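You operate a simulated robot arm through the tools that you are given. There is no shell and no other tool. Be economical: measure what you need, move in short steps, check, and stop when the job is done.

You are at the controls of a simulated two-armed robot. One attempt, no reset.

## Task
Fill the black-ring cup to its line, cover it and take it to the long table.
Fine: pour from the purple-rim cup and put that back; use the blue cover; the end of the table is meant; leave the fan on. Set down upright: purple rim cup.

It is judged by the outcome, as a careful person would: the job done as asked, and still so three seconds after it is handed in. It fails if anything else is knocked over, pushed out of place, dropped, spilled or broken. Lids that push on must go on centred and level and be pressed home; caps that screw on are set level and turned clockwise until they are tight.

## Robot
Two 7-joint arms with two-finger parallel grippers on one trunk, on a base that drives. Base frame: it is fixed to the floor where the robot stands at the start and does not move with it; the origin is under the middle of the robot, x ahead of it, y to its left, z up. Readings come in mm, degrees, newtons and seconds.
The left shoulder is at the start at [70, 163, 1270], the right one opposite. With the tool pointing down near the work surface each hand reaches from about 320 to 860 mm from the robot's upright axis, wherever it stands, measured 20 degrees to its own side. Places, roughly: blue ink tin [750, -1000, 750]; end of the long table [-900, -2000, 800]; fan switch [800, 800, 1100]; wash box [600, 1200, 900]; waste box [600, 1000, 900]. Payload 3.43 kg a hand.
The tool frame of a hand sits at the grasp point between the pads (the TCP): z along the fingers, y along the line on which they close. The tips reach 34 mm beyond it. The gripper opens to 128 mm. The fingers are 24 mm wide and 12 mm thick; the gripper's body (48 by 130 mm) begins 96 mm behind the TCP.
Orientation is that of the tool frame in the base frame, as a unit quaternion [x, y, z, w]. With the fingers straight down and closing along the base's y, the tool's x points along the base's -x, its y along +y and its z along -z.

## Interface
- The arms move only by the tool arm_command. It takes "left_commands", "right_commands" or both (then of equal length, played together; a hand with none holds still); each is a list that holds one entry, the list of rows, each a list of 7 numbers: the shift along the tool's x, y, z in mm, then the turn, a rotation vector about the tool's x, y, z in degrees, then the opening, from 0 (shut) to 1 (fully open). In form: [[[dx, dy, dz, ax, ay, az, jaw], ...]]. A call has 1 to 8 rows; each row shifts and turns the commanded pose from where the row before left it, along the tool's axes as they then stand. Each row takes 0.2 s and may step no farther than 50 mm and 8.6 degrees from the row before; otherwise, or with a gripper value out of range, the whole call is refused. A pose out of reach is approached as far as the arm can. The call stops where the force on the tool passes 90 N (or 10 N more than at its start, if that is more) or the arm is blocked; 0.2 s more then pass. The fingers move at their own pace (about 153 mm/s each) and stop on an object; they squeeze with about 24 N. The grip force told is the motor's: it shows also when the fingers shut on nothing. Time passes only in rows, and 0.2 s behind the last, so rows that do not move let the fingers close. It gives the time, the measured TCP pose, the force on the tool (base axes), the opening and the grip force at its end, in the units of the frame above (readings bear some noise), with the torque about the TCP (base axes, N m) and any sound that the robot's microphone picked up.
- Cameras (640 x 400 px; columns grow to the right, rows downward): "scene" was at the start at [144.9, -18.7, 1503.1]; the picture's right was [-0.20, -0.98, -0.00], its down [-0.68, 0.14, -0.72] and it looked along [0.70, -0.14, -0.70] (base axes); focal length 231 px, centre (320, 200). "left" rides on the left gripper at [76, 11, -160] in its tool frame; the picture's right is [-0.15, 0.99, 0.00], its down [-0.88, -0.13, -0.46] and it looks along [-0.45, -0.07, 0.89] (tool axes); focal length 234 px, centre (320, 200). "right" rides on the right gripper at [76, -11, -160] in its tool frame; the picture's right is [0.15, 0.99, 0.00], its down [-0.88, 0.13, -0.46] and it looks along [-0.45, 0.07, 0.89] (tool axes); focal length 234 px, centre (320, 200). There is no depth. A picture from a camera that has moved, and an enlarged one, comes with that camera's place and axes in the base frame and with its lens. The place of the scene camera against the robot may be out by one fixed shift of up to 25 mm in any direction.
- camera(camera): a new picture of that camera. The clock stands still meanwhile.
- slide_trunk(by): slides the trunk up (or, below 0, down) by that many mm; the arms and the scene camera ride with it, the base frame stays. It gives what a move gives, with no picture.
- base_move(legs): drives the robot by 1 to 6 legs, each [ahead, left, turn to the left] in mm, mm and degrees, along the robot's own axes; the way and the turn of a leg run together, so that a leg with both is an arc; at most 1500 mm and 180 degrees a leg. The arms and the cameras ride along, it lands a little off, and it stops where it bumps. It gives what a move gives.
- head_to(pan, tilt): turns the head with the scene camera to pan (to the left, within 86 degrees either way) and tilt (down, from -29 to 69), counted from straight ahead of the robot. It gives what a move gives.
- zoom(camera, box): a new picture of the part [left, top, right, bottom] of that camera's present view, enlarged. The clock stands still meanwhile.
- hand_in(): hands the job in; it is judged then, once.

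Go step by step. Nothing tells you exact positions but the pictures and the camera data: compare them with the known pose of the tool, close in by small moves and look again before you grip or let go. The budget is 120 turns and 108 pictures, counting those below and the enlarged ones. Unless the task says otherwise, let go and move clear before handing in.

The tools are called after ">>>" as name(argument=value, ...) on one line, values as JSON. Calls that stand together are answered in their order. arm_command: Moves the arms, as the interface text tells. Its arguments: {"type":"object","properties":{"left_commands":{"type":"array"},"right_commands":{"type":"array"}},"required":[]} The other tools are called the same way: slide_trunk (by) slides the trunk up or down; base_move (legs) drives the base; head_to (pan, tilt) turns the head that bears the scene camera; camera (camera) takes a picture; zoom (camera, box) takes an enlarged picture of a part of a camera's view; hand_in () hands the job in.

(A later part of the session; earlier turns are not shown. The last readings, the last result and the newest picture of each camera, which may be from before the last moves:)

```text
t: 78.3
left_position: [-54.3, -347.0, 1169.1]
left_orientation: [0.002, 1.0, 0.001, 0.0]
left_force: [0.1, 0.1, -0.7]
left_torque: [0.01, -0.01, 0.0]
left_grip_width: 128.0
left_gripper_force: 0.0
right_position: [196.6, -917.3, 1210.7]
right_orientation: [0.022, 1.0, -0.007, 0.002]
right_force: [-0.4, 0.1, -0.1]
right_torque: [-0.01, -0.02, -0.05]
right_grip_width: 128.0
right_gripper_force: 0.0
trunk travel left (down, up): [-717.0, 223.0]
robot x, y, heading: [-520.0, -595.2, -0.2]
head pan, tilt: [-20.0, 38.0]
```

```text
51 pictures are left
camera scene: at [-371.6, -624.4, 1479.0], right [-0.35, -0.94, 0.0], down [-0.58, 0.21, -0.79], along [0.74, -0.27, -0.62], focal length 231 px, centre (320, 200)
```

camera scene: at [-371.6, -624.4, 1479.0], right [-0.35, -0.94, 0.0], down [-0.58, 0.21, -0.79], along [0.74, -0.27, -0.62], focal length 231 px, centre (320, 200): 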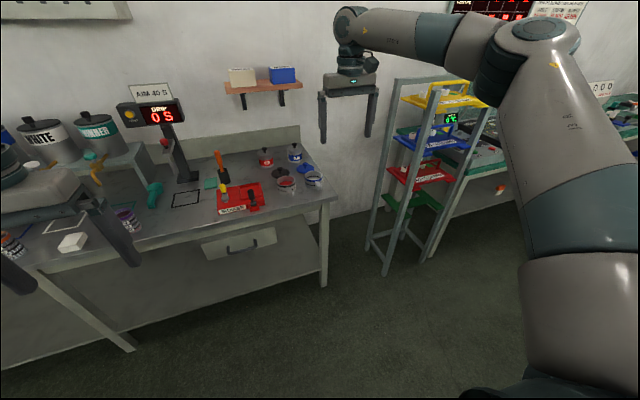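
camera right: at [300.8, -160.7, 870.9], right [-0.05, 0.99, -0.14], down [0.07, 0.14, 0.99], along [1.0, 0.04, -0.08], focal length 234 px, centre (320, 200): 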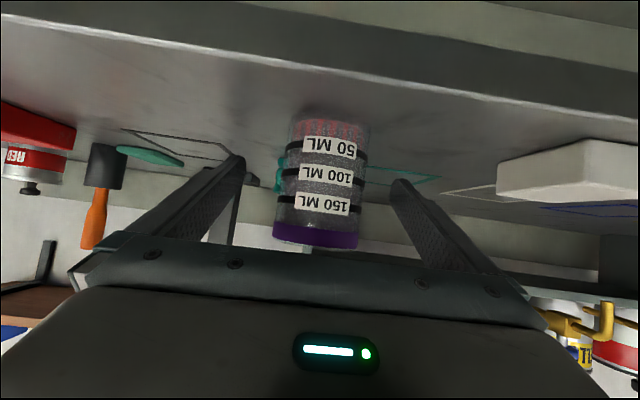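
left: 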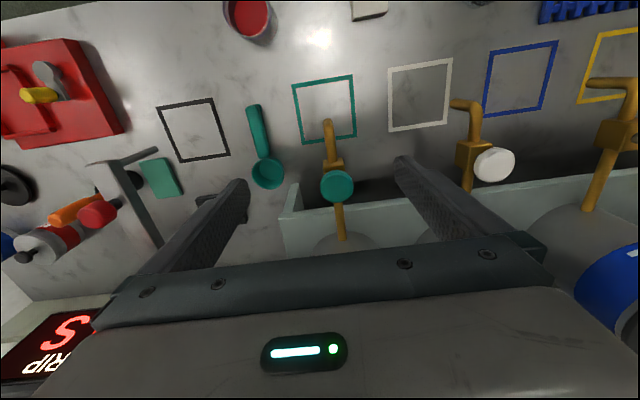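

I can see the ladder rack on the right, clear of the elbow. I drive forward 480 mm to stand at the bench and look straight down at the covers with the hand camera.

>>> base_move(legs=[[440, 40, 0]])

>>> camera(camera="right")

```text
t: 81.0
left_position: [392.2, -312.2, 1170.1]
left_orientation: [0.003, 1.0, 0.0, 0.0]
left_force: [0.0, 0.9, -0.6]
left_torque: [0.04, -0.03, -0.02]
left_grip_width: 128.0
left_gripper_force: 0.0
right_position: [640.8, -882.0, 1212.0]
right_orientation: [0.024, 1.0, -0.006, 0.0]
right_force: [-0.7, -0.5, -0.6]
right_torque: [-0.01, 0.01, 0.0]
right_grip_width: 128.1
right_gripper_force: 0.0
trunk travel left (down, up): [-717.0, 223.0]
robot x, y, heading: [-73.1, -558.8, -0.3]
head pan, tilt: [-20.0, 38.0]
```

```text
50 pictures are left
camera right: at [565.2, -888.7, 1371.3], right [-0.1, 1.0, -0.01], down [0.89, 0.09, 0.46], along [0.45, 0.03, -0.89], focal length 234 px, centre (320, 200)
```

right: 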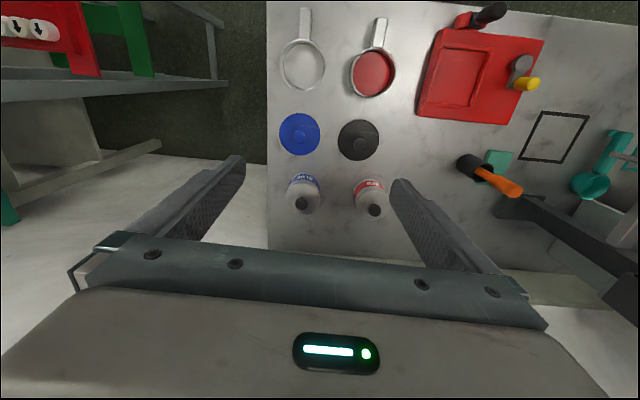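

From above: blue cover at (677,-935), black-ring mug at (540,-795) with red at the line, blue mug at (540,-933). I step the base forward 60 mm and lower the hand over the blue cover.

>>> base_move(legs=[[60, 0, 0]])

>>> arm_command(right_commands=[[[3, -6.7, 30, -0.7, 0, 0, 1], [3, -6.7, 35, 0, 0, 0, 1], [3, -6.7, 35, 0, 0, 0, 1], [3, -6.7, 35, 0, 0, 0, 1], [3, -6.7, 35, 0, 0, 0, 1], [3, -6.7, 35, 0, 0, 0, 1], [3, -6.7, 35, 0, 0, 0, 1], [0, 0, 0, 0, 0, 0, 1]]])

>>> camera(camera="right")

```text
t: 82.0
left_position: [446.5, -310.3, 1171.3]
left_orientation: [0.003, 1.0, 0.001, 0.002]
left_force: [-0.3, 0.0, 0.6]
left_torque: [-0.01, -0.05, 0.01]
left_grip_width: 128.3
left_gripper_force: 0.1
right_position: [696.9, -883.4, 1214.2]
right_orientation: [0.025, 1.0, -0.005, 0.003]
right_force: [-0.1, 0.2, -0.5]
right_torque: [-0.02, -0.03, -0.02]
right_grip_width: 127.8
right_gripper_force: 0.0
trunk travel left (down, up): [-717.0, 223.0]
robot x, y, heading: [-9.6, -554.5, -0.3]
head pan, tilt: [-20.0, 38.0]
```

```text
t: 83.8
left_position: [449.4, -311.1, 1170.5]
left_orientation: [0.003, 1.0, 0.0, 0.001]
left_force: [-0.2, -0.3, -0.2]
left_torque: [-0.04, -0.01, 0.02]
left_grip_width: 128.0
left_gripper_force: 0.1
right_position: [679.2, -926.4, 971.1]
right_orientation: [0.025, 1.0, 0.001, 0.001]
right_force: [0.2, 0.5, 0.0]
right_torque: [0.02, 0.0, 0.01]
right_grip_width: 128.1
right_gripper_force: 0.1
trunk travel left (down, up): [-717.0, 223.0]
robot x, y, heading: [-12.0, -555.7, -0.4]
head pan, tilt: [-20.0, 38.0]
```

```text
49 pictures are left
camera right: at [602.9, -934.3, 1131.2], right [-0.1, 1.0, 0.0], down [0.88, 0.09, 0.46], along [0.46, 0.05, -0.89], focal length 234 px, centre (320, 200)
```

right: 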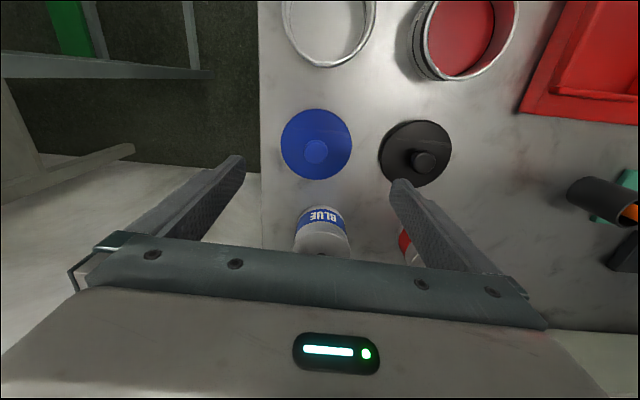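

Blue cover centre at about (685,-930). I narrow the jaw and lower to z about 890 above its knob, then check.

>>> arm_command(right_commands=[[[-3, -2.3, 40, 0, 0, 0, 0.5], [-3, -2.3, 40, 0, 0, 0, 0.5], [0, 0, 0, 0, 0, 0, 0.5]]])

>>> camera(camera="right")

>>> zoom(camera="scene", box=[340, 80, 500, 180])

```text
t: 84.6
left_position: [450.1, -310.8, 1170.1]
left_orientation: [0.003, 1.0, 0.0, 0.0]
left_force: [0.4, 0.0, 0.2]
left_torque: [-0.02, 0.0, 0.01]
left_grip_width: 128.1
left_gripper_force: 0.1
right_position: [657.6, -939.6, 911.9]
right_orientation: [0.024, 1.0, 0.001, 0.003]
right_force: [-0.2, 0.6, 0.2]
right_torque: [0.01, 0.0, -0.01]
right_grip_width: 64.1
right_gripper_force: 0.0
right hand out of reach, approached as far as the arm can: row 1, 2
trunk travel left (down, up): [-717.0, 223.0]
robot x, y, heading: [-11.0, -555.1, -0.1]
head pan, tilt: [-20.0, 38.0]
```

```text
48 pictures are left
camera right: at [581.9, -948.2, 1071.6], right [-0.1, 1.0, 0.0], down [0.88, 0.09, 0.46], along [0.46, 0.05, -0.89], focal length 234 px, centre (320, 200)
```

right: 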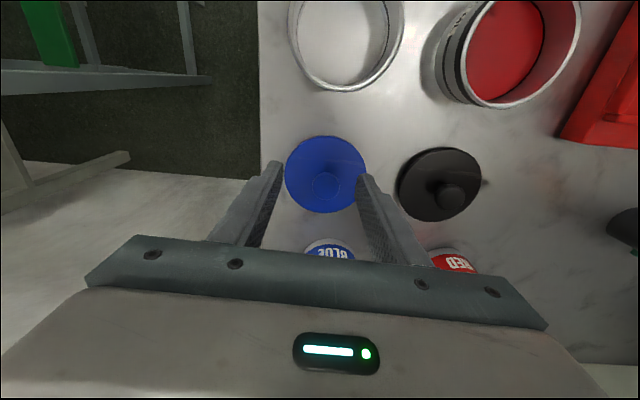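

```text
4.00 times, centred on (420, 130) of scene
camera zoom: at [132.8, -587.0, 1479.0], right [-0.35, -0.94, 0.0], down [-0.58, 0.21, -0.79], along [0.74, -0.27, -0.62], focal length 924 px, centre (-80, 480)
```

zoom: 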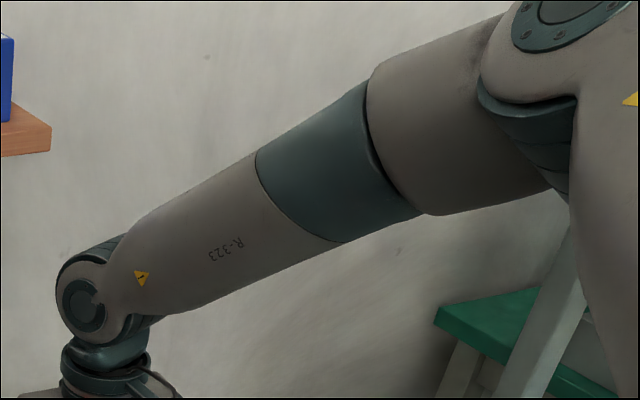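

Reach limit again; lowering the trunk 30 mm and shifting toward the cover centre (682,-930).

>>> slide_trunk(by=-30)

>>> arm_command(right_commands=[[[-12.5, 4.5, 0, 0, 0, 0, 0.5], [-12.5, 4.5, 0, 0, 0, 0, 0.5], [0, 0, 0, 0, 0, 0, 0.5]]])

>>> camera(camera="right")

```text
t: 85.3
left_position: [448.8, -311.0, 1139.1]
left_orientation: [0.002, 1.0, 0.0, 0.001]
left_force: [-0.5, -0.1, 0.4]
left_torque: [-0.01, 0.0, 0.01]
left_grip_width: 128.0
left_gripper_force: 0.1
right_position: [657.1, -939.1, 882.5]
right_orientation: [0.025, 1.0, 0.0, 0.001]
right_force: [0.6, 0.5, 0.0]
right_torque: [-0.03, -0.03, -0.04]
right_grip_width: 63.9
right_gripper_force: 0.0
trunk travel left (down, up): [-687.0, 253.0]
robot x, y, heading: [-9.4, -554.8, -0.5]
head pan, tilt: [-20.0, 38.0]
```

```text
t: 86.1
left_position: [450.6, -311.5, 1140.3]
left_orientation: [0.003, 1.0, 0.001, 0.0]
left_force: [-0.9, 0.2, -0.4]
left_torque: [0.01, 0.01, -0.01]
left_grip_width: 127.9
left_gripper_force: 0.1
right_position: [666.7, -937.8, 895.0]
right_orientation: [0.024, 1.0, 0.0, 0.002]
right_force: [0.4, -0.2, 0.5]
right_torque: [-0.03, -0.02, 0.0]
right_grip_width: 64.0
right_gripper_force: 0.0
right hand out of reach, approached as far as the arm can: row 1, 2
trunk travel left (down, up): [-687.0, 253.0]
robot x, y, heading: [-15.8, -556.3, -0.4]
head pan, tilt: [-20.0, 38.0]
```

```text
46 pictures are left
camera right: at [591.0, -946.0, 1054.2], right [-0.1, 1.0, 0.0], down [0.88, 0.09, 0.46], along [0.46, 0.05, -0.89], focal length 234 px, centre (320, 200)
```

right: 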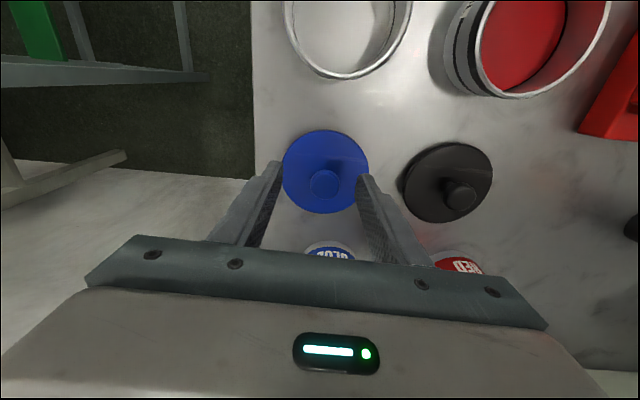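

The arm is just at the end of its reach, so I bring the base 50 mm nearer and 30 mm right, then recentre over the cover.

>>> base_move(legs=[[50, -30, 0]])

>>> arm_command(right_commands=[[[17, 19, 0, 0, 0, 0, 0.5], [17, 19, 0, 0, 0, 0, 0.5], [0, 0, 0, 0, 0, 0, 0.5]]])

>>> camera(camera="right")

```text
t: 87.1
left_position: [497.5, -339.7, 1141.1]
left_orientation: [0.002, 1.0, -0.002, 0.001]
left_force: [0.2, 0.1, -0.9]
left_torque: [0.03, 0.0, 0.02]
left_grip_width: 128.0
left_gripper_force: 0.1
right_position: [715.5, -964.0, 897.2]
right_orientation: [0.024, 1.0, 0.001, 0.003]
right_force: [-0.4, 0.4, -0.3]
right_torque: [-0.01, 0.02, -0.01]
right_grip_width: 64.4
right_gripper_force: 0.1
trunk travel left (down, up): [-687.0, 253.0]
robot x, y, heading: [39.3, -585.5, -0.2]
head pan, tilt: [-20.0, 38.0]
```

```text
t: 87.9
left_position: [500.8, -340.9, 1140.3]
left_orientation: [0.002, 1.0, 0.0, 0.0]
left_force: [-0.8, 0.8, 0.6]
left_torque: [0.02, 0.05, -0.01]
left_grip_width: 128.1
left_gripper_force: 0.1
right_position: [683.9, -927.1, 894.8]
right_orientation: [0.024, 1.0, 0.001, 0.003]
right_force: [0.8, -0.7, 0.1]
right_torque: [0.0, 0.0, -0.03]
right_grip_width: 64.1
right_gripper_force: 0.0
trunk travel left (down, up): [-687.0, 253.0]
robot x, y, heading: [37.4, -583.6, -0.2]
head pan, tilt: [-20.0, 38.0]
```

```text
45 pictures are left
camera right: at [608.6, -935.9, 1053.8], right [-0.1, 0.99, 0.0], down [0.88, 0.09, 0.46], along [0.46, 0.05, -0.89], focal length 234 px, centre (320, 200)
```

right: 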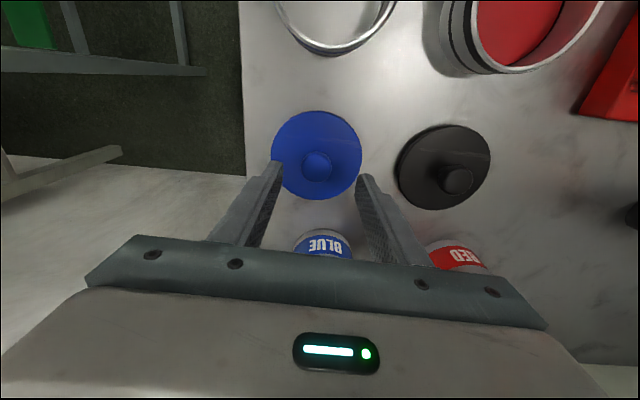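

Cover knob at about (683,-931). I centre over it and lower with the fingers to straddle the knob.

>>> arm_command(right_commands=[[[1, -3.5, 14, 0, 0, 0, 0.5], [0, 0, 14, 0, 0, 0, 0.5], [0, 0, 12, 0, 0, 0, 0.5], [0, 0, 0, 0, 0, 0, 0.5]]])

>>> camera(camera="right")

```text
t: 88.9
left_position: [498.4, -341.4, 1139.8]
left_orientation: [0.001, 1.0, 0.0, 0.0]
left_force: [0.8, 0.6, -0.1]
left_torque: [-0.03, 0.02, 0.0]
left_grip_width: 128.3
left_gripper_force: 0.0
right_position: [677.3, -935.3, 863.5]
right_orientation: [0.023, 1.0, 0.002, 0.003]
right_force: [0.5, -0.9, 0.1]
right_torque: [0.0, -0.04, 0.01]
right_grip_width: 63.8
right_gripper_force: 0.1
right hand out of reach, approached as far as the arm can: row 2, 3
trunk travel left (down, up): [-687.0, 253.0]
robot x, y, heading: [38.0, -585.9, -0.4]
head pan, tilt: [-20.0, 38.0]
```

```text
44 pictures are left
camera right: at [600.4, -943.8, 1021.5], right [-0.1, 0.99, 0.0], down [0.88, 0.09, 0.46], along [0.46, 0.05, -0.89], focal length 234 px, centre (320, 200)
```

right: 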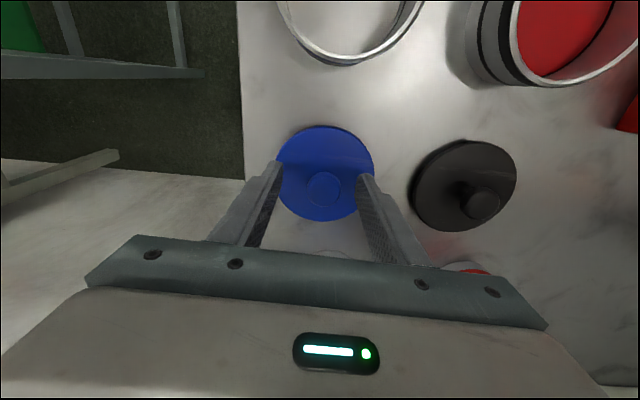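

Still marginal reach; I raise and recentre the hand, then lower via the trunk by 50 mm straight down.

>>> arm_command(right_commands=[[[-3, 2, -20, 0, 0, 0, 0.5], [-3, 2, -20, 0, 0, 0, 0.5], [0, 0, 0, 0, 0, 0, 0.5]]])

>>> slide_trunk(by=-40)

>>> camera(camera="right")

```text
t: 89.7
left_position: [498.8, -341.2, 1140.4]
left_orientation: [0.002, 1.0, 0.0, 0.001]
left_force: [-0.2, -0.4, 0.4]
left_torque: [0.01, 0.0, -0.02]
left_grip_width: 127.8
left_gripper_force: 0.2
right_position: [681.5, -931.2, 903.0]
right_orientation: [0.023, 1.0, 0.002, 0.002]
right_force: [-0.4, -0.9, 0.5]
right_torque: [-0.04, 0.01, 0.03]
right_grip_width: 64.0
right_gripper_force: 0.1
trunk travel left (down, up): [-687.0, 253.0]
robot x, y, heading: [32.7, -586.7, -0.3]
head pan, tilt: [-20.0, 38.0]
```

```text
t: 90.5
left_position: [498.4, -340.3, 1100.1]
left_orientation: [0.002, 1.0, 0.0, 0.001]
left_force: [-0.5, 0.2, -0.9]
left_torque: [0.02, -0.03, 0.0]
left_grip_width: 128.2
left_gripper_force: 0.0
right_position: [679.6, -931.7, 863.5]
right_orientation: [0.024, 1.0, 0.001, 0.003]
right_force: [0.0, -0.1, 0.3]
right_torque: [-0.01, -0.03, 0.0]
right_grip_width: 64.0
right_gripper_force: 0.1
trunk travel left (down, up): [-647.0, 293.0]
robot x, y, heading: [38.7, -584.8, -0.2]
head pan, tilt: [-20.0, 38.0]
```

```text
43 pictures are left
camera right: at [604.4, -940.1, 1022.8], right [-0.1, 0.99, 0.0], down [0.88, 0.09, 0.46], along [0.46, 0.05, -0.89], focal length 234 px, centre (320, 200)
```

right: 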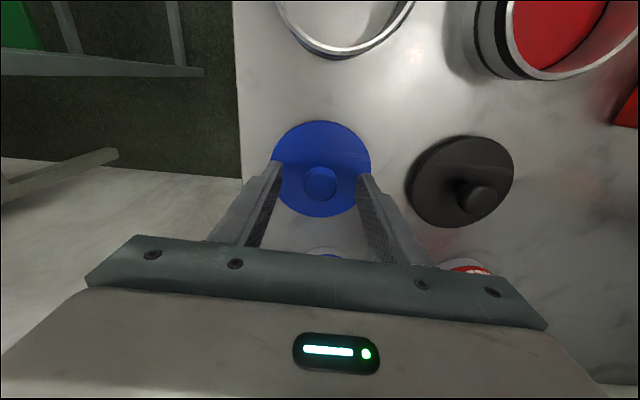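

Centred. Lower 9 mm and close on the knob.

>>> slide_trunk(by=-9)

>>> arm_command(right_commands=[[[-1.5, 0, 0, 0, 0, 0, 0.4], [0, 0, 0, 0, 0, 0, 0.25], [0, 0, 0, 0, 0, 0, 0.1], [0, 0, 0, 0, 0, 0, 0], [0, 0, 0, 0, 0, 0, 0]]])

>>> camera(camera="right")

```text
t: 91.1
left_position: [498.4, -339.9, 1092.8]
left_orientation: [0.001, 1.0, 0.001, 0.001]
left_force: [-0.2, -0.1, 0.0]
left_torque: [-0.01, -0.01, -0.02]
left_grip_width: 128.1
left_gripper_force: 0.0
right_position: [681.8, -931.4, 854.3]
right_orientation: [0.023, 1.0, 0.002, 0.003]
right_force: [0.2, -0.1, -0.6]
right_torque: [-0.02, 0.02, -0.03]
right_grip_width: 63.9
right_gripper_force: 0.0
trunk travel left (down, up): [-638.0, 302.0]
robot x, y, heading: [37.4, -583.7, -0.0]
head pan, tilt: [-20.0, 38.0]
```

```text
t: 92.3
left_position: [500.5, -340.1, 1090.4]
left_orientation: [0.002, 1.0, 0.001, 0.002]
left_force: [0.0, -0.5, 0.9]
left_torque: [0.0, 0.0, -0.01]
left_grip_width: 128.1
left_gripper_force: 0.1
right_position: [682.3, -931.4, 854.0]
right_orientation: [0.023, 1.0, 0.002, 0.003]
right_force: [-0.8, 0.8, 0.6]
right_torque: [0.0, 0.03, 0.02]
right_grip_width: 28.2
right_gripper_force: 23.7
trunk travel left (down, up): [-638.0, 302.0]
robot x, y, heading: [36.1, -585.2, -0.5]
head pan, tilt: [-20.0, 38.0]
```

```text
42 pictures are left
camera right: at [606.0, -940.2, 1013.1], right [-0.1, 0.99, 0.0], down [0.88, 0.09, 0.46], along [0.46, 0.05, -0.89], focal length 234 px, centre (320, 200)
```

right: 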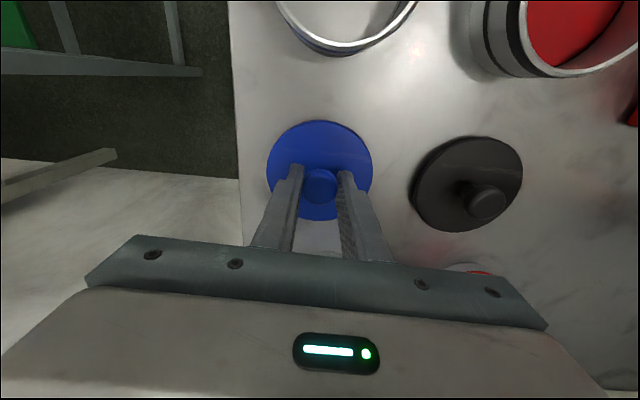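

Gripped the knob (28 mm). I lift 90 mm with the trunk and carry the cover over the black-ring mug.

>>> slide_trunk(by=90)

>>> arm_command(right_commands=[[[30, 25.9, 0, 0, 0, 0, 0], [30, 25.9, 0, 0, 0, 0, 0], [30, 25.9, 0, 0, 0, 0, 0], [29, 25.9, 0, 0, 0, 0, 0], [29, 25.9, 0, 0, 0, 0, 0], [0, 0, 0, 0, 0, 0, 0]]])

>>> camera(camera="right")

>>> head_to(pan=-20, tilt=50)

>>> camera(camera="scene")

```text
t: 93.6
left_position: [499.6, -340.8, 1180.5]
left_orientation: [0.002, 1.0, 0.0, 0.0]
left_force: [-0.7, 0.1, 0.5]
left_torque: [0.01, 0.0, 0.02]
left_grip_width: 127.9
left_gripper_force: 0.1
right_position: [683.2, -931.1, 943.0]
right_orientation: [0.023, 1.0, 0.001, 0.003]
right_force: [0.1, 0.3, 0.2]
right_torque: [0.01, 0.03, -0.01]
right_grip_width: 28.1
right_gripper_force: 23.9
trunk travel left (down, up): [-728.0, 212.0]
robot x, y, heading: [33.2, -584.1, -0.4]
head pan, tilt: [-20.0, 38.0]
```

```text
t: 95.0
left_position: [499.8, -340.2, 1180.3]
left_orientation: [0.003, 1.0, 0.001, 0.001]
left_force: [0.1, -0.4, -1.1]
left_torque: [0.01, -0.01, -0.01]
left_grip_width: 128.2
left_gripper_force: 0.0
right_position: [539.4, -796.8, 945.0]
right_orientation: [0.023, 1.0, 0.002, 0.004]
right_force: [0.6, -0.7, -0.6]
right_torque: [0.01, 0.0, -0.01]
right_grip_width: 28.1
right_gripper_force: 24.2
trunk travel left (down, up): [-728.0, 212.0]
robot x, y, heading: [39.4, -585.8, -0.3]
head pan, tilt: [-20.0, 38.0]
```

```text
41 pictures are left
camera right: at [462.5, -804.9, 1104.0], right [-0.1, 0.99, 0.0], down [0.88, 0.09, 0.46], along [0.46, 0.05, -0.89], focal length 234 px, centre (320, 200)
```

right: 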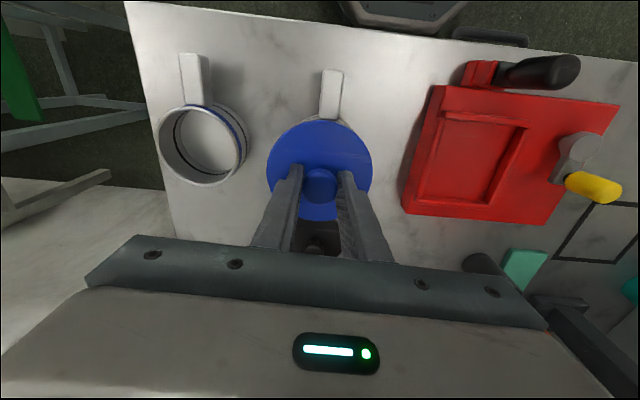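

```text
t: 95.7
left_position: [500.2, -341.4, 1180.2]
left_orientation: [0.002, 1.0, -0.001, 0.001]
left_force: [-0.1, -0.4, 0.7]
left_torque: [0.0, -0.01, 0.04]
left_grip_width: 128.0
left_gripper_force: 0.1
right_position: [540.3, -796.5, 944.3]
right_orientation: [0.024, 1.0, 0.002, 0.002]
right_force: [0.2, 0.2, -0.6]
right_torque: [0.0, -0.04, 0.01]
right_grip_width: 28.5
right_gripper_force: 23.8
trunk travel left (down, up): [-728.0, 212.0]
robot x, y, heading: [35.9, -584.7, -0.3]
head pan, tilt: [-20.0, 50.0]
```

```text
40 pictures are left
camera scene: at [173.0, -613.7, 1472.9], right [-0.35, -0.94, 0.0], down [-0.72, 0.26, -0.64], along [0.6, -0.22, -0.77], focal length 231 px, centre (320, 200)
```

scene: 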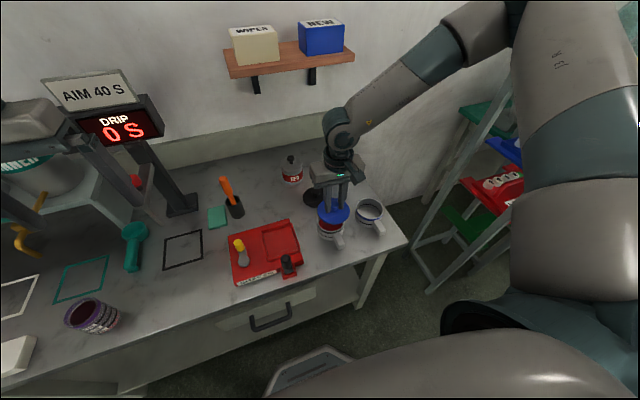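

The cover hovers above the mug. I zoom both views to refine the alignment.

>>> zoom(camera="right", box=[140, 40, 396, 200])

>>> zoom(camera="scene", box=[290, 180, 402, 250])

```text
2.50 times, centred on (268, 120) of right
camera zoom: at [462.8, -804.9, 1104.0], right [-0.1, 0.99, 0.0], down [0.88, 0.09, 0.46], along [0.46, 0.05, -0.89], focal length 585 px, centre (450, 400)
```

zoom: 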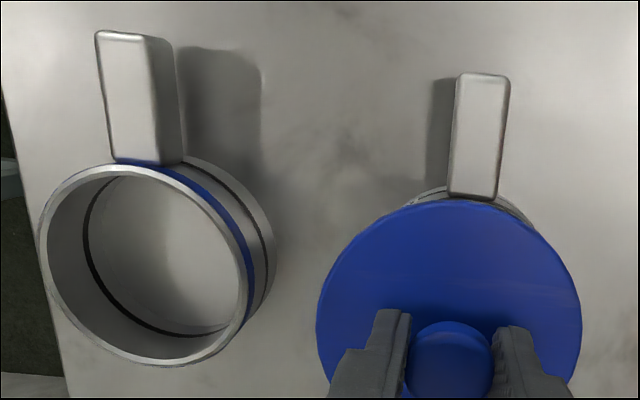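

```text
5.71 times, centred on (346, 215) of scene
camera zoom: at [173.0, -613.7, 1472.9], right [-0.35, -0.94, 0.0], down [-0.72, 0.26, -0.64], along [0.6, -0.22, -0.77], focal length 1320 px, centre (171, 114)
```

zoom: 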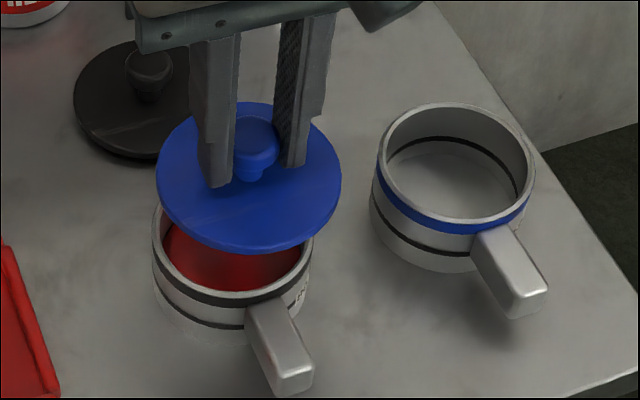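

The cover is about 9 mm too far right and 4.6 mm too far ahead relative to the mug. I correct and lower to just above the rim, then check.

>>> arm_command(right_commands=[[[5, 8.8, 0, 0, 0, 0, 0], [0, 0, 0, 0, 0, 0, 0]]])

>>> slide_trunk(by=-25)

>>> zoom(camera="scene", box=[290, 170, 402, 240])

>>> zoom(camera="right", box=[256, 80, 384, 160])

```text
t: 96.3
left_position: [498.7, -340.0, 1181.8]
left_orientation: [0.002, 1.0, -0.001, 0.001]
left_force: [0.7, -0.3, -0.7]
left_torque: [0.05, 0.04, 0.0]
left_grip_width: 127.9
left_gripper_force: 0.1
right_position: [533.8, -786.2, 945.2]
right_orientation: [0.024, 1.0, 0.002, 0.003]
right_force: [0.0, -0.7, -0.9]
right_torque: [0.02, 0.0, 0.0]
right_grip_width: 28.3
right_gripper_force: 24.5
trunk travel left (down, up): [-728.0, 212.0]
robot x, y, heading: [37.0, -582.7, -0.1]
head pan, tilt: [-20.0, 50.0]
```

```text
t: 97.0
left_position: [498.9, -340.0, 1156.0]
left_orientation: [0.001, 1.0, 0.0, 0.001]
left_force: [0.4, 0.1, -0.1]
left_torque: [0.02, 0.01, 0.0]
left_grip_width: 127.9
left_gripper_force: 0.0
right_position: [534.0, -787.0, 919.3]
right_orientation: [0.024, 1.0, 0.001, 0.004]
right_force: [-0.2, 0.3, -0.2]
right_torque: [0.0, -0.03, 0.03]
right_grip_width: 28.4
right_gripper_force: 23.8
trunk travel left (down, up): [-703.0, 237.0]
robot x, y, heading: [38.6, -586.8, -0.2]
head pan, tilt: [-20.0, 50.0]
```

```text
5.71 times, centred on (346, 205) of scene
camera zoom: at [172.6, -613.7, 1447.9], right [-0.35, -0.94, 0.0], down [-0.72, 0.26, -0.64], along [0.6, -0.22, -0.77], focal length 1320 px, centre (171, 171)
```

zoom: 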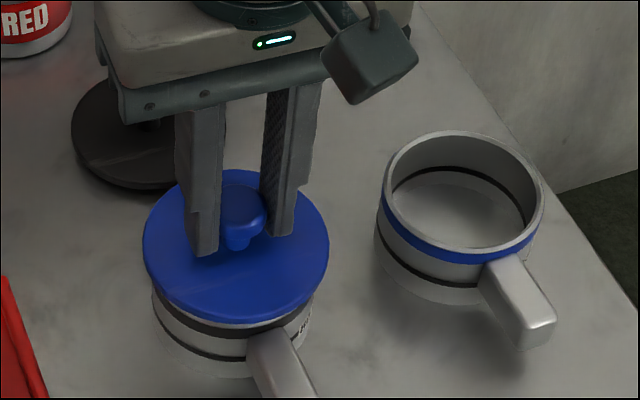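

```text
5.00 times, centred on (320, 120) of right
camera zoom: at [457.8, -795.8, 1078.5], right [-0.1, 0.99, 0.0], down [0.88, 0.09, 0.46], along [0.46, 0.05, -0.89], focal length 1171 px, centre (320, 600)
```

zoom: 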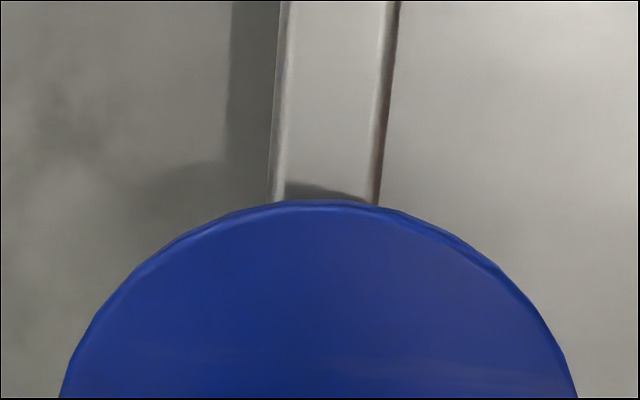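

The cover is centred over the mug to within about 1 mm in this view. I level it slightly and lower in small steps, watching the force.

>>> arm_command(right_commands=[[[0.5, 0, 3, 0, 0.4, 0, 0], [0, 0, 3, 0, 0, 0, 0], [0, 0, 2, 0, 0, 0, 0], [0, 0, 0, 0, 0, 0, 0]]])

>>> zoom(camera="scene", box=[310, 190, 374, 230])

```text
t: 98.0
left_position: [498.4, -339.8, 1155.9]
left_orientation: [0.002, 1.0, 0.0, 0.001]
left_force: [0.0, 0.9, 0.1]
left_torque: [0.0, -0.02, -0.02]
left_grip_width: 128.0
left_gripper_force: 0.1
right_position: [533.7, -786.4, 911.5]
right_orientation: [0.024, 1.0, 0.001, -0.001]
right_force: [1.1, -0.5, -1.0]
right_torque: [0.01, 0.01, 0.0]
right_grip_width: 28.3
right_gripper_force: 24.4
trunk travel left (down, up): [-703.0, 237.0]
robot x, y, heading: [36.9, -586.0, -0.1]
head pan, tilt: [-20.0, 50.0]
```

```text
10.00 times, centred on (342, 210) of scene
camera zoom: at [173.1, -613.7, 1447.8], right [-0.35, -0.94, 0.0], down [-0.72, 0.26, -0.64], along [0.6, -0.22, -0.77], focal length 2311 px, centre (100, 100)
```

zoom: 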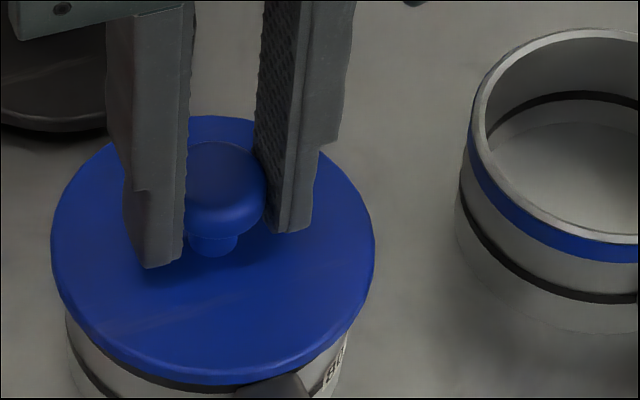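

Column alignment is good within 1 mm. I continue down slowly until contact shows.

>>> arm_command(right_commands=[[[-0.5, 0.8, 1.5, 0, 0, 0, 0], [0, 0, 1.5, 0, 0, 0, 0], [0, 0, 1.5, 0, 0, 0, 0], [0, 0, 0, 0, 0, 0, 0]]])

```text
t: 99.0
left_position: [498.4, -339.7, 1156.3]
left_orientation: [0.002, 1.0, 0.0, 0.0]
left_force: [-0.1, -0.4, 0.4]
left_torque: [0.0, 0.0, 0.0]
left_grip_width: 127.9
left_gripper_force: 0.1
right_position: [535.4, -786.8, 906.8]
right_orientation: [0.024, 1.0, 0.002, 0.0]
right_force: [0.7, 0.3, -0.8]
right_torque: [-0.02, 0.05, -0.01]
right_grip_width: 28.1
right_gripper_force: 23.9
trunk travel left (down, up): [-703.0, 237.0]
robot x, y, heading: [34.9, -584.7, -0.2]
head pan, tilt: [-20.0, 50.0]
```

>>> arm_command(right_commands=[[[0, 0, 1.5, 0, 0, 0, 0], [0, 0, 1.5, 0, 0, 0, 0], [0, 0, 1.5, 0, 0, 0, 0], [0, 0, 0, 0, 0, 0, 0]]])

>>> zoom(camera="scene", box=[310, 195, 374, 235])

```text
t: 100.0
left_position: [498.5, -340.6, 1156.3]
left_orientation: [0.001, 1.0, 0.001, 0.0]
left_force: [-0.5, 1.0, -0.1]
left_torque: [0.0, 0.0, 0.0]
left_grip_width: 128.2
left_gripper_force: 0.1
right_position: [533.4, -787.4, 904.0]
right_orientation: [0.024, 1.0, 0.002, -0.001]
right_force: [0.1, 0.0, 0.6]
right_torque: [0.03, 0.03, 0.02]
right_grip_width: 28.3
right_gripper_force: 24.1
trunk travel left (down, up): [-703.0, 237.0]
robot x, y, heading: [34.5, -584.3, -0.1]
head pan, tilt: [-20.0, 50.0]
```

```text
10.00 times, centred on (342, 215) of scene
camera zoom: at [173.0, -613.6, 1447.9], right [-0.35, -0.94, 0.0], down [-0.72, 0.26, -0.64], along [0.6, -0.22, -0.77], focal length 2311 px, centre (100, 50)
```

zoom: 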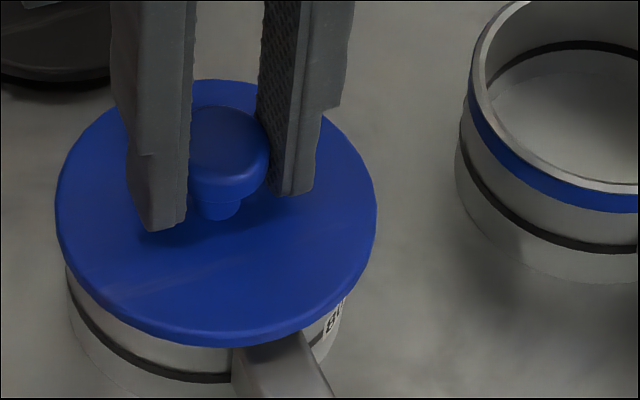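

Contact is just starting (force shifts up, z lags). I press down in 2 mm steps, watching force.

>>> arm_command(right_commands=[[[0, 0, 2, 0, 0, 0, 0], [0, 0, 2, 0, 0, 0, 0], [0, 0, 0, 0, 0, 0, 0]]])

```text
t: 100.8
left_position: [499.0, -339.9, 1157.1]
left_orientation: [0.002, 1.0, 0.0, 0.001]
left_force: [-0.3, 0.5, 0.6]
left_torque: [-0.03, 0.0, -0.01]
left_grip_width: 128.0
left_gripper_force: 0.0
right_position: [534.0, -788.0, 904.1]
right_orientation: [0.024, 1.0, 0.002, 0.001]
right_force: [2.3, 0.5, 11.9]
right_torque: [0.05, 0.2, -0.02]
right_grip_width: 28.2
right_gripper_force: 24.2
right hand out of reach, approached as far as the arm can: row 1
trunk travel left (down, up): [-703.0, 237.0]
robot x, y, heading: [35.6, -585.4, -0.2]
head pan, tilt: [-20.0, 50.0]
```

12 N at contact. Pressing further.

>>> arm_command(right_commands=[[[0, 0, 2, 0, 0, 0, 0], [0, 0, 2, 0, 0, 0, 0], [0, 0, 2, 0, 0, 0, 0], [0, 0, 0, 0, 0, 0, 0]]])

>>> zoom(camera="scene", box=[310, 195, 374, 235])

```text
t: 101.8
left_position: [499.0, -339.0, 1156.6]
left_orientation: [0.001, 1.0, -0.001, 0.0]
left_force: [-0.2, 0.6, 0.6]
left_torque: [0.04, 0.01, 0.01]
left_grip_width: 127.6
left_gripper_force: 0.0
right_position: [532.7, -789.3, 902.0]
right_orientation: [0.023, 1.0, 0.002, 0.0]
right_force: [4.5, 3.8, 17.4]
right_torque: [0.11, 0.12, -0.06]
right_grip_width: 28.2
right_gripper_force: 23.8
right hand out of reach, approached as far as the arm can: row 2
trunk travel left (down, up): [-703.0, 237.0]
robot x, y, heading: [38.3, -581.6, -0.4]
head pan, tilt: [-20.0, 50.0]
```

```text
10.00 times, centred on (342, 215) of scene
camera zoom: at [172.0, -612.4, 1448.0], right [-0.35, -0.94, 0.0], down [-0.72, 0.26, -0.64], along [0.6, -0.22, -0.77], focal length 2311 px, centre (100, 50)
```

zoom: 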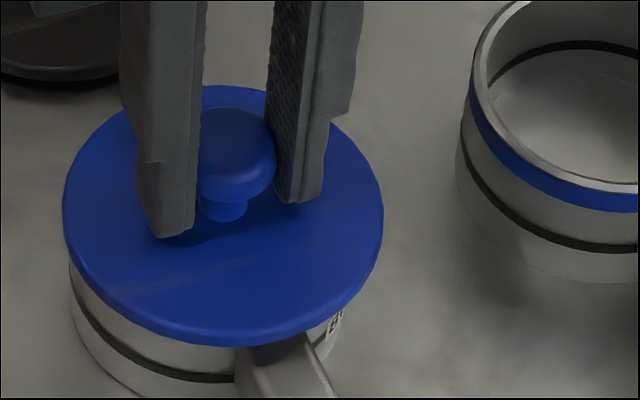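

The arm drifts sideways at its limit. I unload by raising the trunk a little, recentre, and will press with the trunk instead.

>>> slide_trunk(by=10)

>>> zoom(camera="scene", box=[310, 195, 374, 235])

```text
t: 102.4
left_position: [498.9, -339.5, 1166.8]
left_orientation: [0.002, 1.0, 0.001, 0.0]
left_force: [-0.2, 0.2, -0.3]
left_torque: [0.03, 0.01, 0.02]
left_grip_width: 128.1
left_gripper_force: 0.1
right_position: [532.3, -790.3, 909.8]
right_orientation: [0.024, 1.0, 0.002, -0.001]
right_force: [0.1, 0.0, -0.3]
right_torque: [-0.03, -0.02, 0.0]
right_grip_width: 28.3
right_gripper_force: 24.4
trunk travel left (down, up): [-713.0, 227.0]
robot x, y, heading: [35.6, -586.5, 0.0]
head pan, tilt: [-20.0, 50.0]
```

```text
10.00 times, centred on (342, 215) of scene
camera zoom: at [172.4, -613.4, 1457.8], right [-0.35, -0.94, 0.0], down [-0.72, 0.26, -0.64], along [0.6, -0.22, -0.77], focal length 2311 px, centre (100, 50)
```

zoom: 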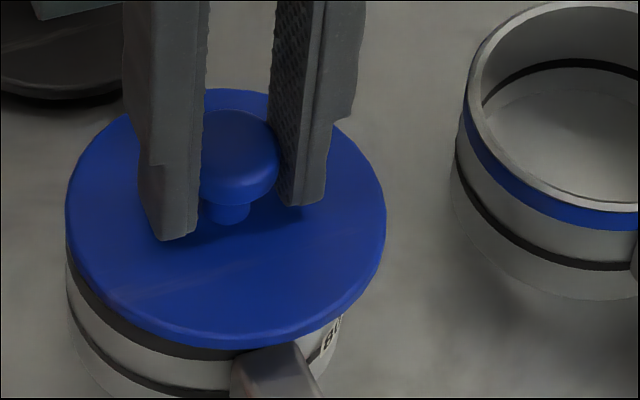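

The cover sits about 2.8 mm right and 2.5 mm back now. I correct this while raising the arm 40 mm, then bring the trunk down 36 mm so the arm is off its limit.

>>> arm_command(right_commands=[[[-2.6, 2.7, -20, 0, 0, 0, 0], [0, 0, -20, 0, 0, 0, 0], [0, 0, 0, 0, 0, 0, 0]]])

>>> slide_trunk(by=-39)

>>> zoom(camera="scene", box=[310, 180, 374, 220])

```text
t: 103.2
left_position: [499.9, -340.0, 1166.9]
left_orientation: [0.001, 1.0, 0.0, -0.001]
left_force: [0.4, -0.2, 0.1]
left_torque: [0.0, 0.02, 0.0]
left_grip_width: 127.9
left_gripper_force: 0.0
right_position: [537.9, -786.9, 949.1]
right_orientation: [0.023, 1.0, 0.002, 0.0]
right_force: [0.3, 0.0, -0.1]
right_torque: [-0.01, 0.01, 0.0]
right_grip_width: 28.0
right_gripper_force: 24.3
trunk travel left (down, up): [-713.0, 227.0]
robot x, y, heading: [36.2, -585.7, -0.2]
head pan, tilt: [-20.0, 50.0]
```

```text
t: 104.0
left_position: [498.2, -340.2, 1126.9]
left_orientation: [0.002, 1.0, 0.0, 0.0]
left_force: [0.1, -0.6, -0.1]
left_torque: [0.02, -0.01, -0.02]
left_grip_width: 128.0
left_gripper_force: 0.2
right_position: [537.1, -786.7, 911.3]
right_orientation: [0.023, 1.0, 0.002, 0.0]
right_force: [-0.5, -0.7, -0.2]
right_torque: [0.02, 0.0, -0.04]
right_grip_width: 28.5
right_gripper_force: 24.6
trunk travel left (down, up): [-674.0, 266.0]
robot x, y, heading: [37.5, -588.7, -0.2]
head pan, tilt: [-20.0, 50.0]
```

```text
10.00 times, centred on (342, 200) of scene
camera zoom: at [172.3, -613.7, 1419.0], right [-0.35, -0.94, 0.0], down [-0.72, 0.26, -0.64], along [0.6, -0.22, -0.77], focal length 2311 px, centre (100, 200)
```

zoom: 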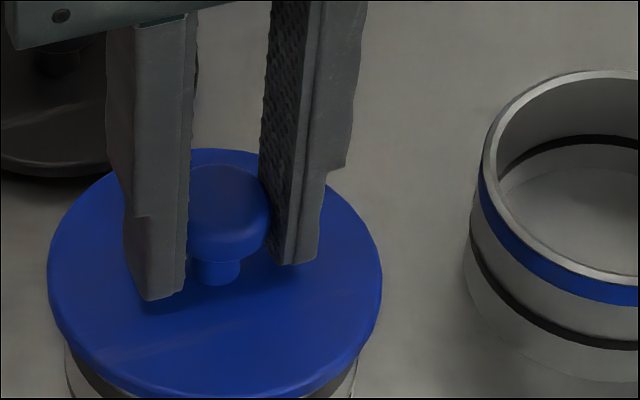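

Lateral alignment is good, but I want a better fix ahead/back. I raise the trunk 45 mm and zoom so both rim and cover edges are visible.

>>> slide_trunk(by=60)

>>> zoom(camera="scene", box=[310, 185, 382, 230])

>>> zoom(camera="right", box=[150, 60, 390, 210])

```text
t: 105.0
left_position: [498.1, -340.4, 1187.2]
left_orientation: [0.002, 1.0, 0.001, 0.0]
left_force: [-0.3, -0.2, -0.2]
left_torque: [0.0, -0.02, 0.02]
left_grip_width: 128.0
left_gripper_force: 0.1
right_position: [536.0, -787.6, 971.6]
right_orientation: [0.024, 1.0, 0.002, -0.002]
right_force: [-0.1, -0.6, -0.5]
right_torque: [0.01, -0.01, 0.0]
right_grip_width: 28.5
right_gripper_force: 24.1
trunk travel left (down, up): [-734.0, 206.0]
robot x, y, heading: [33.6, -584.5, -0.2]
head pan, tilt: [-20.0, 50.0]
```

```text
8.89 times, centred on (346, 208) of scene
camera zoom: at [173.2, -613.7, 1478.8], right [-0.35, -0.94, 0.0], down [-0.72, 0.26, -0.64], along [0.6, -0.22, -0.77], focal length 2054 px, centre (89, 133)
```

zoom: 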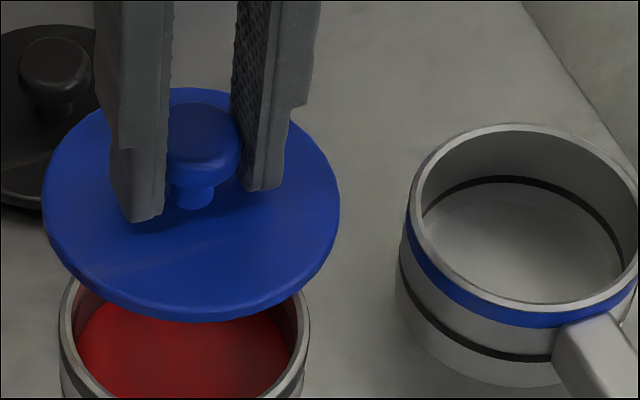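

```text
2.67 times, centred on (270, 135) of right
camera zoom: at [461.2, -796.9, 1130.4], right [-0.1, 0.99, 0.0], down [0.89, 0.09, 0.46], along [0.45, 0.05, -0.89], focal length 624 px, centre (453, 373)
```

zoom: 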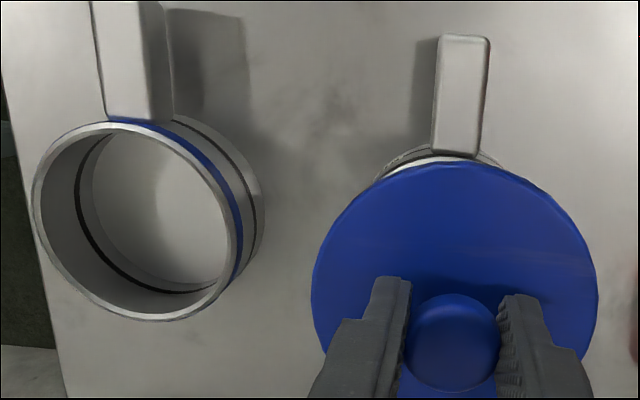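

I take one more scene zoom showing both mug rims fully.

>>> zoom(camera="scene", box=[308, 192, 388, 242])

```text
8.00 times, centred on (348, 217) of scene
camera zoom: at [173.2, -613.7, 1478.8], right [-0.35, -0.94, 0.0], down [-0.72, 0.26, -0.64], along [0.6, -0.22, -0.77], focal length 1849 px, centre (96, 64)
```

zoom: 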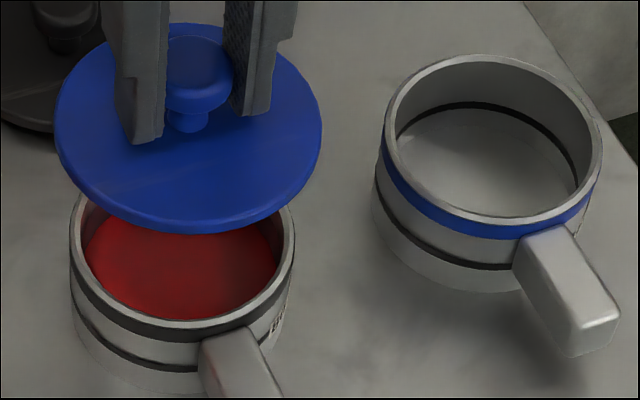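

Both cameras now agree that the cover should move about 3.5 mm ahead and 0.6 mm right. I apply that and lower with the trunk to just above the rim.

>>> arm_command(right_commands=[[[-3.6, -0.6, 0, 0, 0, 0, 0], [0, 0, 0, 0, 0, 0, 0]]])

>>> slide_trunk(by=-62)

>>> slide_trunk(by=-5)

>>> slide_trunk(by=-3)

```text
t: 105.6
left_position: [499.2, -341.0, 1187.3]
left_orientation: [0.001, 1.0, -0.001, 0.001]
left_force: [0.4, 0.5, -0.1]
left_torque: [-0.01, -0.04, 0.01]
left_grip_width: 127.8
left_gripper_force: 0.1
right_position: [540.1, -789.0, 971.5]
right_orientation: [0.023, 1.0, 0.002, 0.0]
right_force: [0.6, -0.3, -0.8]
right_torque: [0.0, 0.01, 0.02]
right_grip_width: 28.4
right_gripper_force: 24.1
trunk travel left (down, up): [-734.0, 206.0]
robot x, y, heading: [36.3, -585.7, -0.4]
head pan, tilt: [-20.0, 50.0]
```

```text
t: 106.6
left_position: [498.1, -340.2, 1125.3]
left_orientation: [0.002, 1.0, 0.0, 0.001]
left_force: [-0.2, -0.5, -0.5]
left_torque: [-0.03, 0.01, -0.01]
left_grip_width: 128.0
left_gripper_force: 0.1
right_position: [539.1, -788.3, 908.7]
right_orientation: [0.023, 1.0, 0.001, -0.001]
right_force: [-0.1, 0.3, -1.1]
right_torque: [0.0, 0.01, -0.05]
right_grip_width: 28.3
right_gripper_force: 24.2
trunk travel left (down, up): [-672.0, 268.0]
robot x, y, heading: [35.3, -585.5, -0.5]
head pan, tilt: [-20.0, 50.0]
```

```text
t: 107.2
left_position: [499.6, -340.9, 1119.9]
left_orientation: [0.002, 1.0, 0.0, 0.001]
left_force: [-0.8, 0.8, 0.3]
left_torque: [-0.01, 0.01, 0.01]
left_grip_width: 128.1
left_gripper_force: 0.1
right_position: [539.7, -787.8, 903.4]
right_orientation: [0.024, 1.0, 0.002, 0.0]
right_force: [0.6, 0.7, -0.5]
right_torque: [-0.01, -0.01, 0.02]
right_grip_width: 28.3
right_gripper_force: 23.9
trunk travel left (down, up): [-667.0, 273.0]
robot x, y, heading: [37.6, -585.2, -0.1]
head pan, tilt: [-20.0, 50.0]
```

```text
t: 107.7
left_position: [498.6, -340.5, 1118.0]
left_orientation: [0.002, 1.0, -0.001, 0.001]
left_force: [1.1, -0.2, -0.3]
left_torque: [0.01, 0.02, 0.03]
left_grip_width: 128.0
left_gripper_force: 0.0
right_position: [539.9, -789.3, 899.9]
right_orientation: [0.024, 1.0, 0.002, 0.0]
right_force: [-0.5, 0.4, -0.8]
right_torque: [0.0, 0.01, -0.02]
right_grip_width: 28.3
right_gripper_force: 23.7
trunk travel left (down, up): [-664.0, 276.0]
robot x, y, heading: [39.7, -583.2, -0.5]
head pan, tilt: [-20.0, 50.0]
```

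At z 900 there's no contact now, whereas off-centre it touched at 904 — so the cover is entering properly. Continue down in small steps.

>>> slide_trunk(by=-2)

>>> slide_trunk(by=-2)

>>> zoom(camera="scene", box=[310, 180, 374, 220])

```text
t: 108.2
left_position: [498.7, -341.0, 1114.7]
left_orientation: [0.002, 1.0, 0.0, 0.0]
left_force: [0.0, 0.2, 0.5]
left_torque: [-0.02, 0.01, -0.02]
left_grip_width: 128.0
left_gripper_force: 0.0
right_position: [540.3, -788.7, 898.7]
right_orientation: [0.024, 1.0, 0.001, 0.0]
right_force: [-0.2, 0.2, -0.4]
right_torque: [-0.03, 0.01, -0.05]
right_grip_width: 28.4
right_gripper_force: 24.0
trunk travel left (down, up): [-662.0, 278.0]
robot x, y, heading: [38.6, -585.1, -0.3]
head pan, tilt: [-20.0, 50.0]
```

```text
t: 108.7
left_position: [499.2, -340.4, 1113.1]
left_orientation: [0.002, 1.0, 0.0, 0.001]
left_force: [-0.5, -0.9, -0.3]
left_torque: [-0.02, -0.01, -0.01]
left_grip_width: 127.9
left_gripper_force: 0.0
right_position: [540.3, -788.5, 897.4]
right_orientation: [0.024, 1.0, 0.001, 0.0]
right_force: [-0.1, -0.4, -0.8]
right_torque: [0.0, -0.01, 0.0]
right_grip_width: 28.2
right_gripper_force: 24.0
trunk travel left (down, up): [-660.0, 280.0]
robot x, y, heading: [33.9, -587.1, -0.3]
head pan, tilt: [-20.0, 50.0]
```

```text
10.00 times, centred on (342, 200) of scene
camera zoom: at [173.1, -613.7, 1404.8], right [-0.35, -0.94, 0.0], down [-0.72, 0.26, -0.64], along [0.6, -0.22, -0.77], focal length 2311 px, centre (100, 200)
```

zoom: 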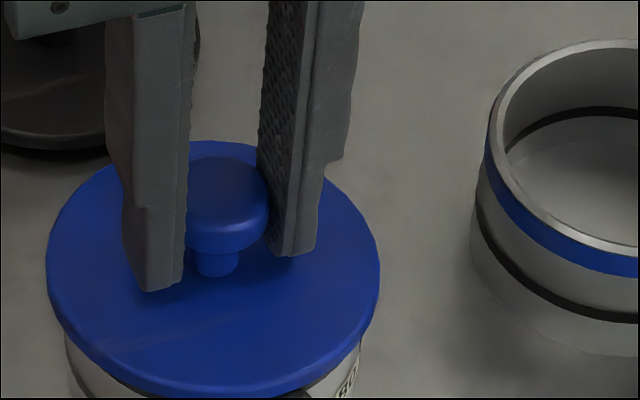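

Looks centred and level, no contact force. I keep lowering.

>>> slide_trunk(by=-3)

>>> slide_trunk(by=-2)

>>> slide_trunk(by=-2)

```text
t: 109.3
left_position: [498.8, -340.7, 1111.1]
left_orientation: [0.002, 1.0, 0.001, 0.001]
left_force: [0.5, -0.3, 0.8]
left_torque: [-0.03, 0.0, -0.01]
left_grip_width: 128.0
left_gripper_force: 0.0
right_position: [540.4, -788.1, 894.1]
right_orientation: [0.024, 1.0, 0.003, 0.001]
right_force: [1.1, -1.1, 10.9]
right_torque: [-0.14, -0.36, -0.03]
right_grip_width: 28.3
right_gripper_force: 23.9
trunk travel left (down, up): [-657.0, 283.0]
robot x, y, heading: [35.5, -585.6, 0.3]
head pan, tilt: [-20.0, 50.0]
```

```text
t: 109.8
left_position: [497.4, -340.5, 1107.6]
left_orientation: [0.002, 1.0, 0.0, 0.0]
left_force: [-0.3, 0.2, -0.1]
left_torque: [0.0, 0.03, -0.02]
left_grip_width: 127.8
left_gripper_force: 0.1
right_position: [539.7, -788.7, 893.0]
right_orientation: [0.024, 1.0, 0.001, 0.001]
right_force: [2.7, -2.9, 16.4]
right_torque: [-0.07, -0.55, 0.01]
right_grip_width: 28.4
right_gripper_force: 24.4
trunk travel left (down, up): [-655.0, 285.0]
robot x, y, heading: [37.1, -584.8, -0.2]
head pan, tilt: [-20.0, 50.0]
```

```text
t: 110.3
left_position: [498.2, -340.0, 1106.2]
left_orientation: [0.002, 1.0, 0.0, 0.001]
left_force: [-0.6, -0.9, 0.2]
left_torque: [0.01, -0.02, 0.0]
left_grip_width: 128.1
left_gripper_force: 0.1
right_position: [538.1, -788.0, 891.3]
right_orientation: [0.024, 1.0, 0.002, 0.0]
right_force: [2.3, -3.7, 19.4]
right_torque: [-0.07, -0.17, -0.05]
right_grip_width: 27.9
right_gripper_force: 23.5
trunk travel left (down, up): [-653.0, 287.0]
robot x, y, heading: [36.4, -584.5, -0.0]
head pan, tilt: [-20.0, 50.0]
```

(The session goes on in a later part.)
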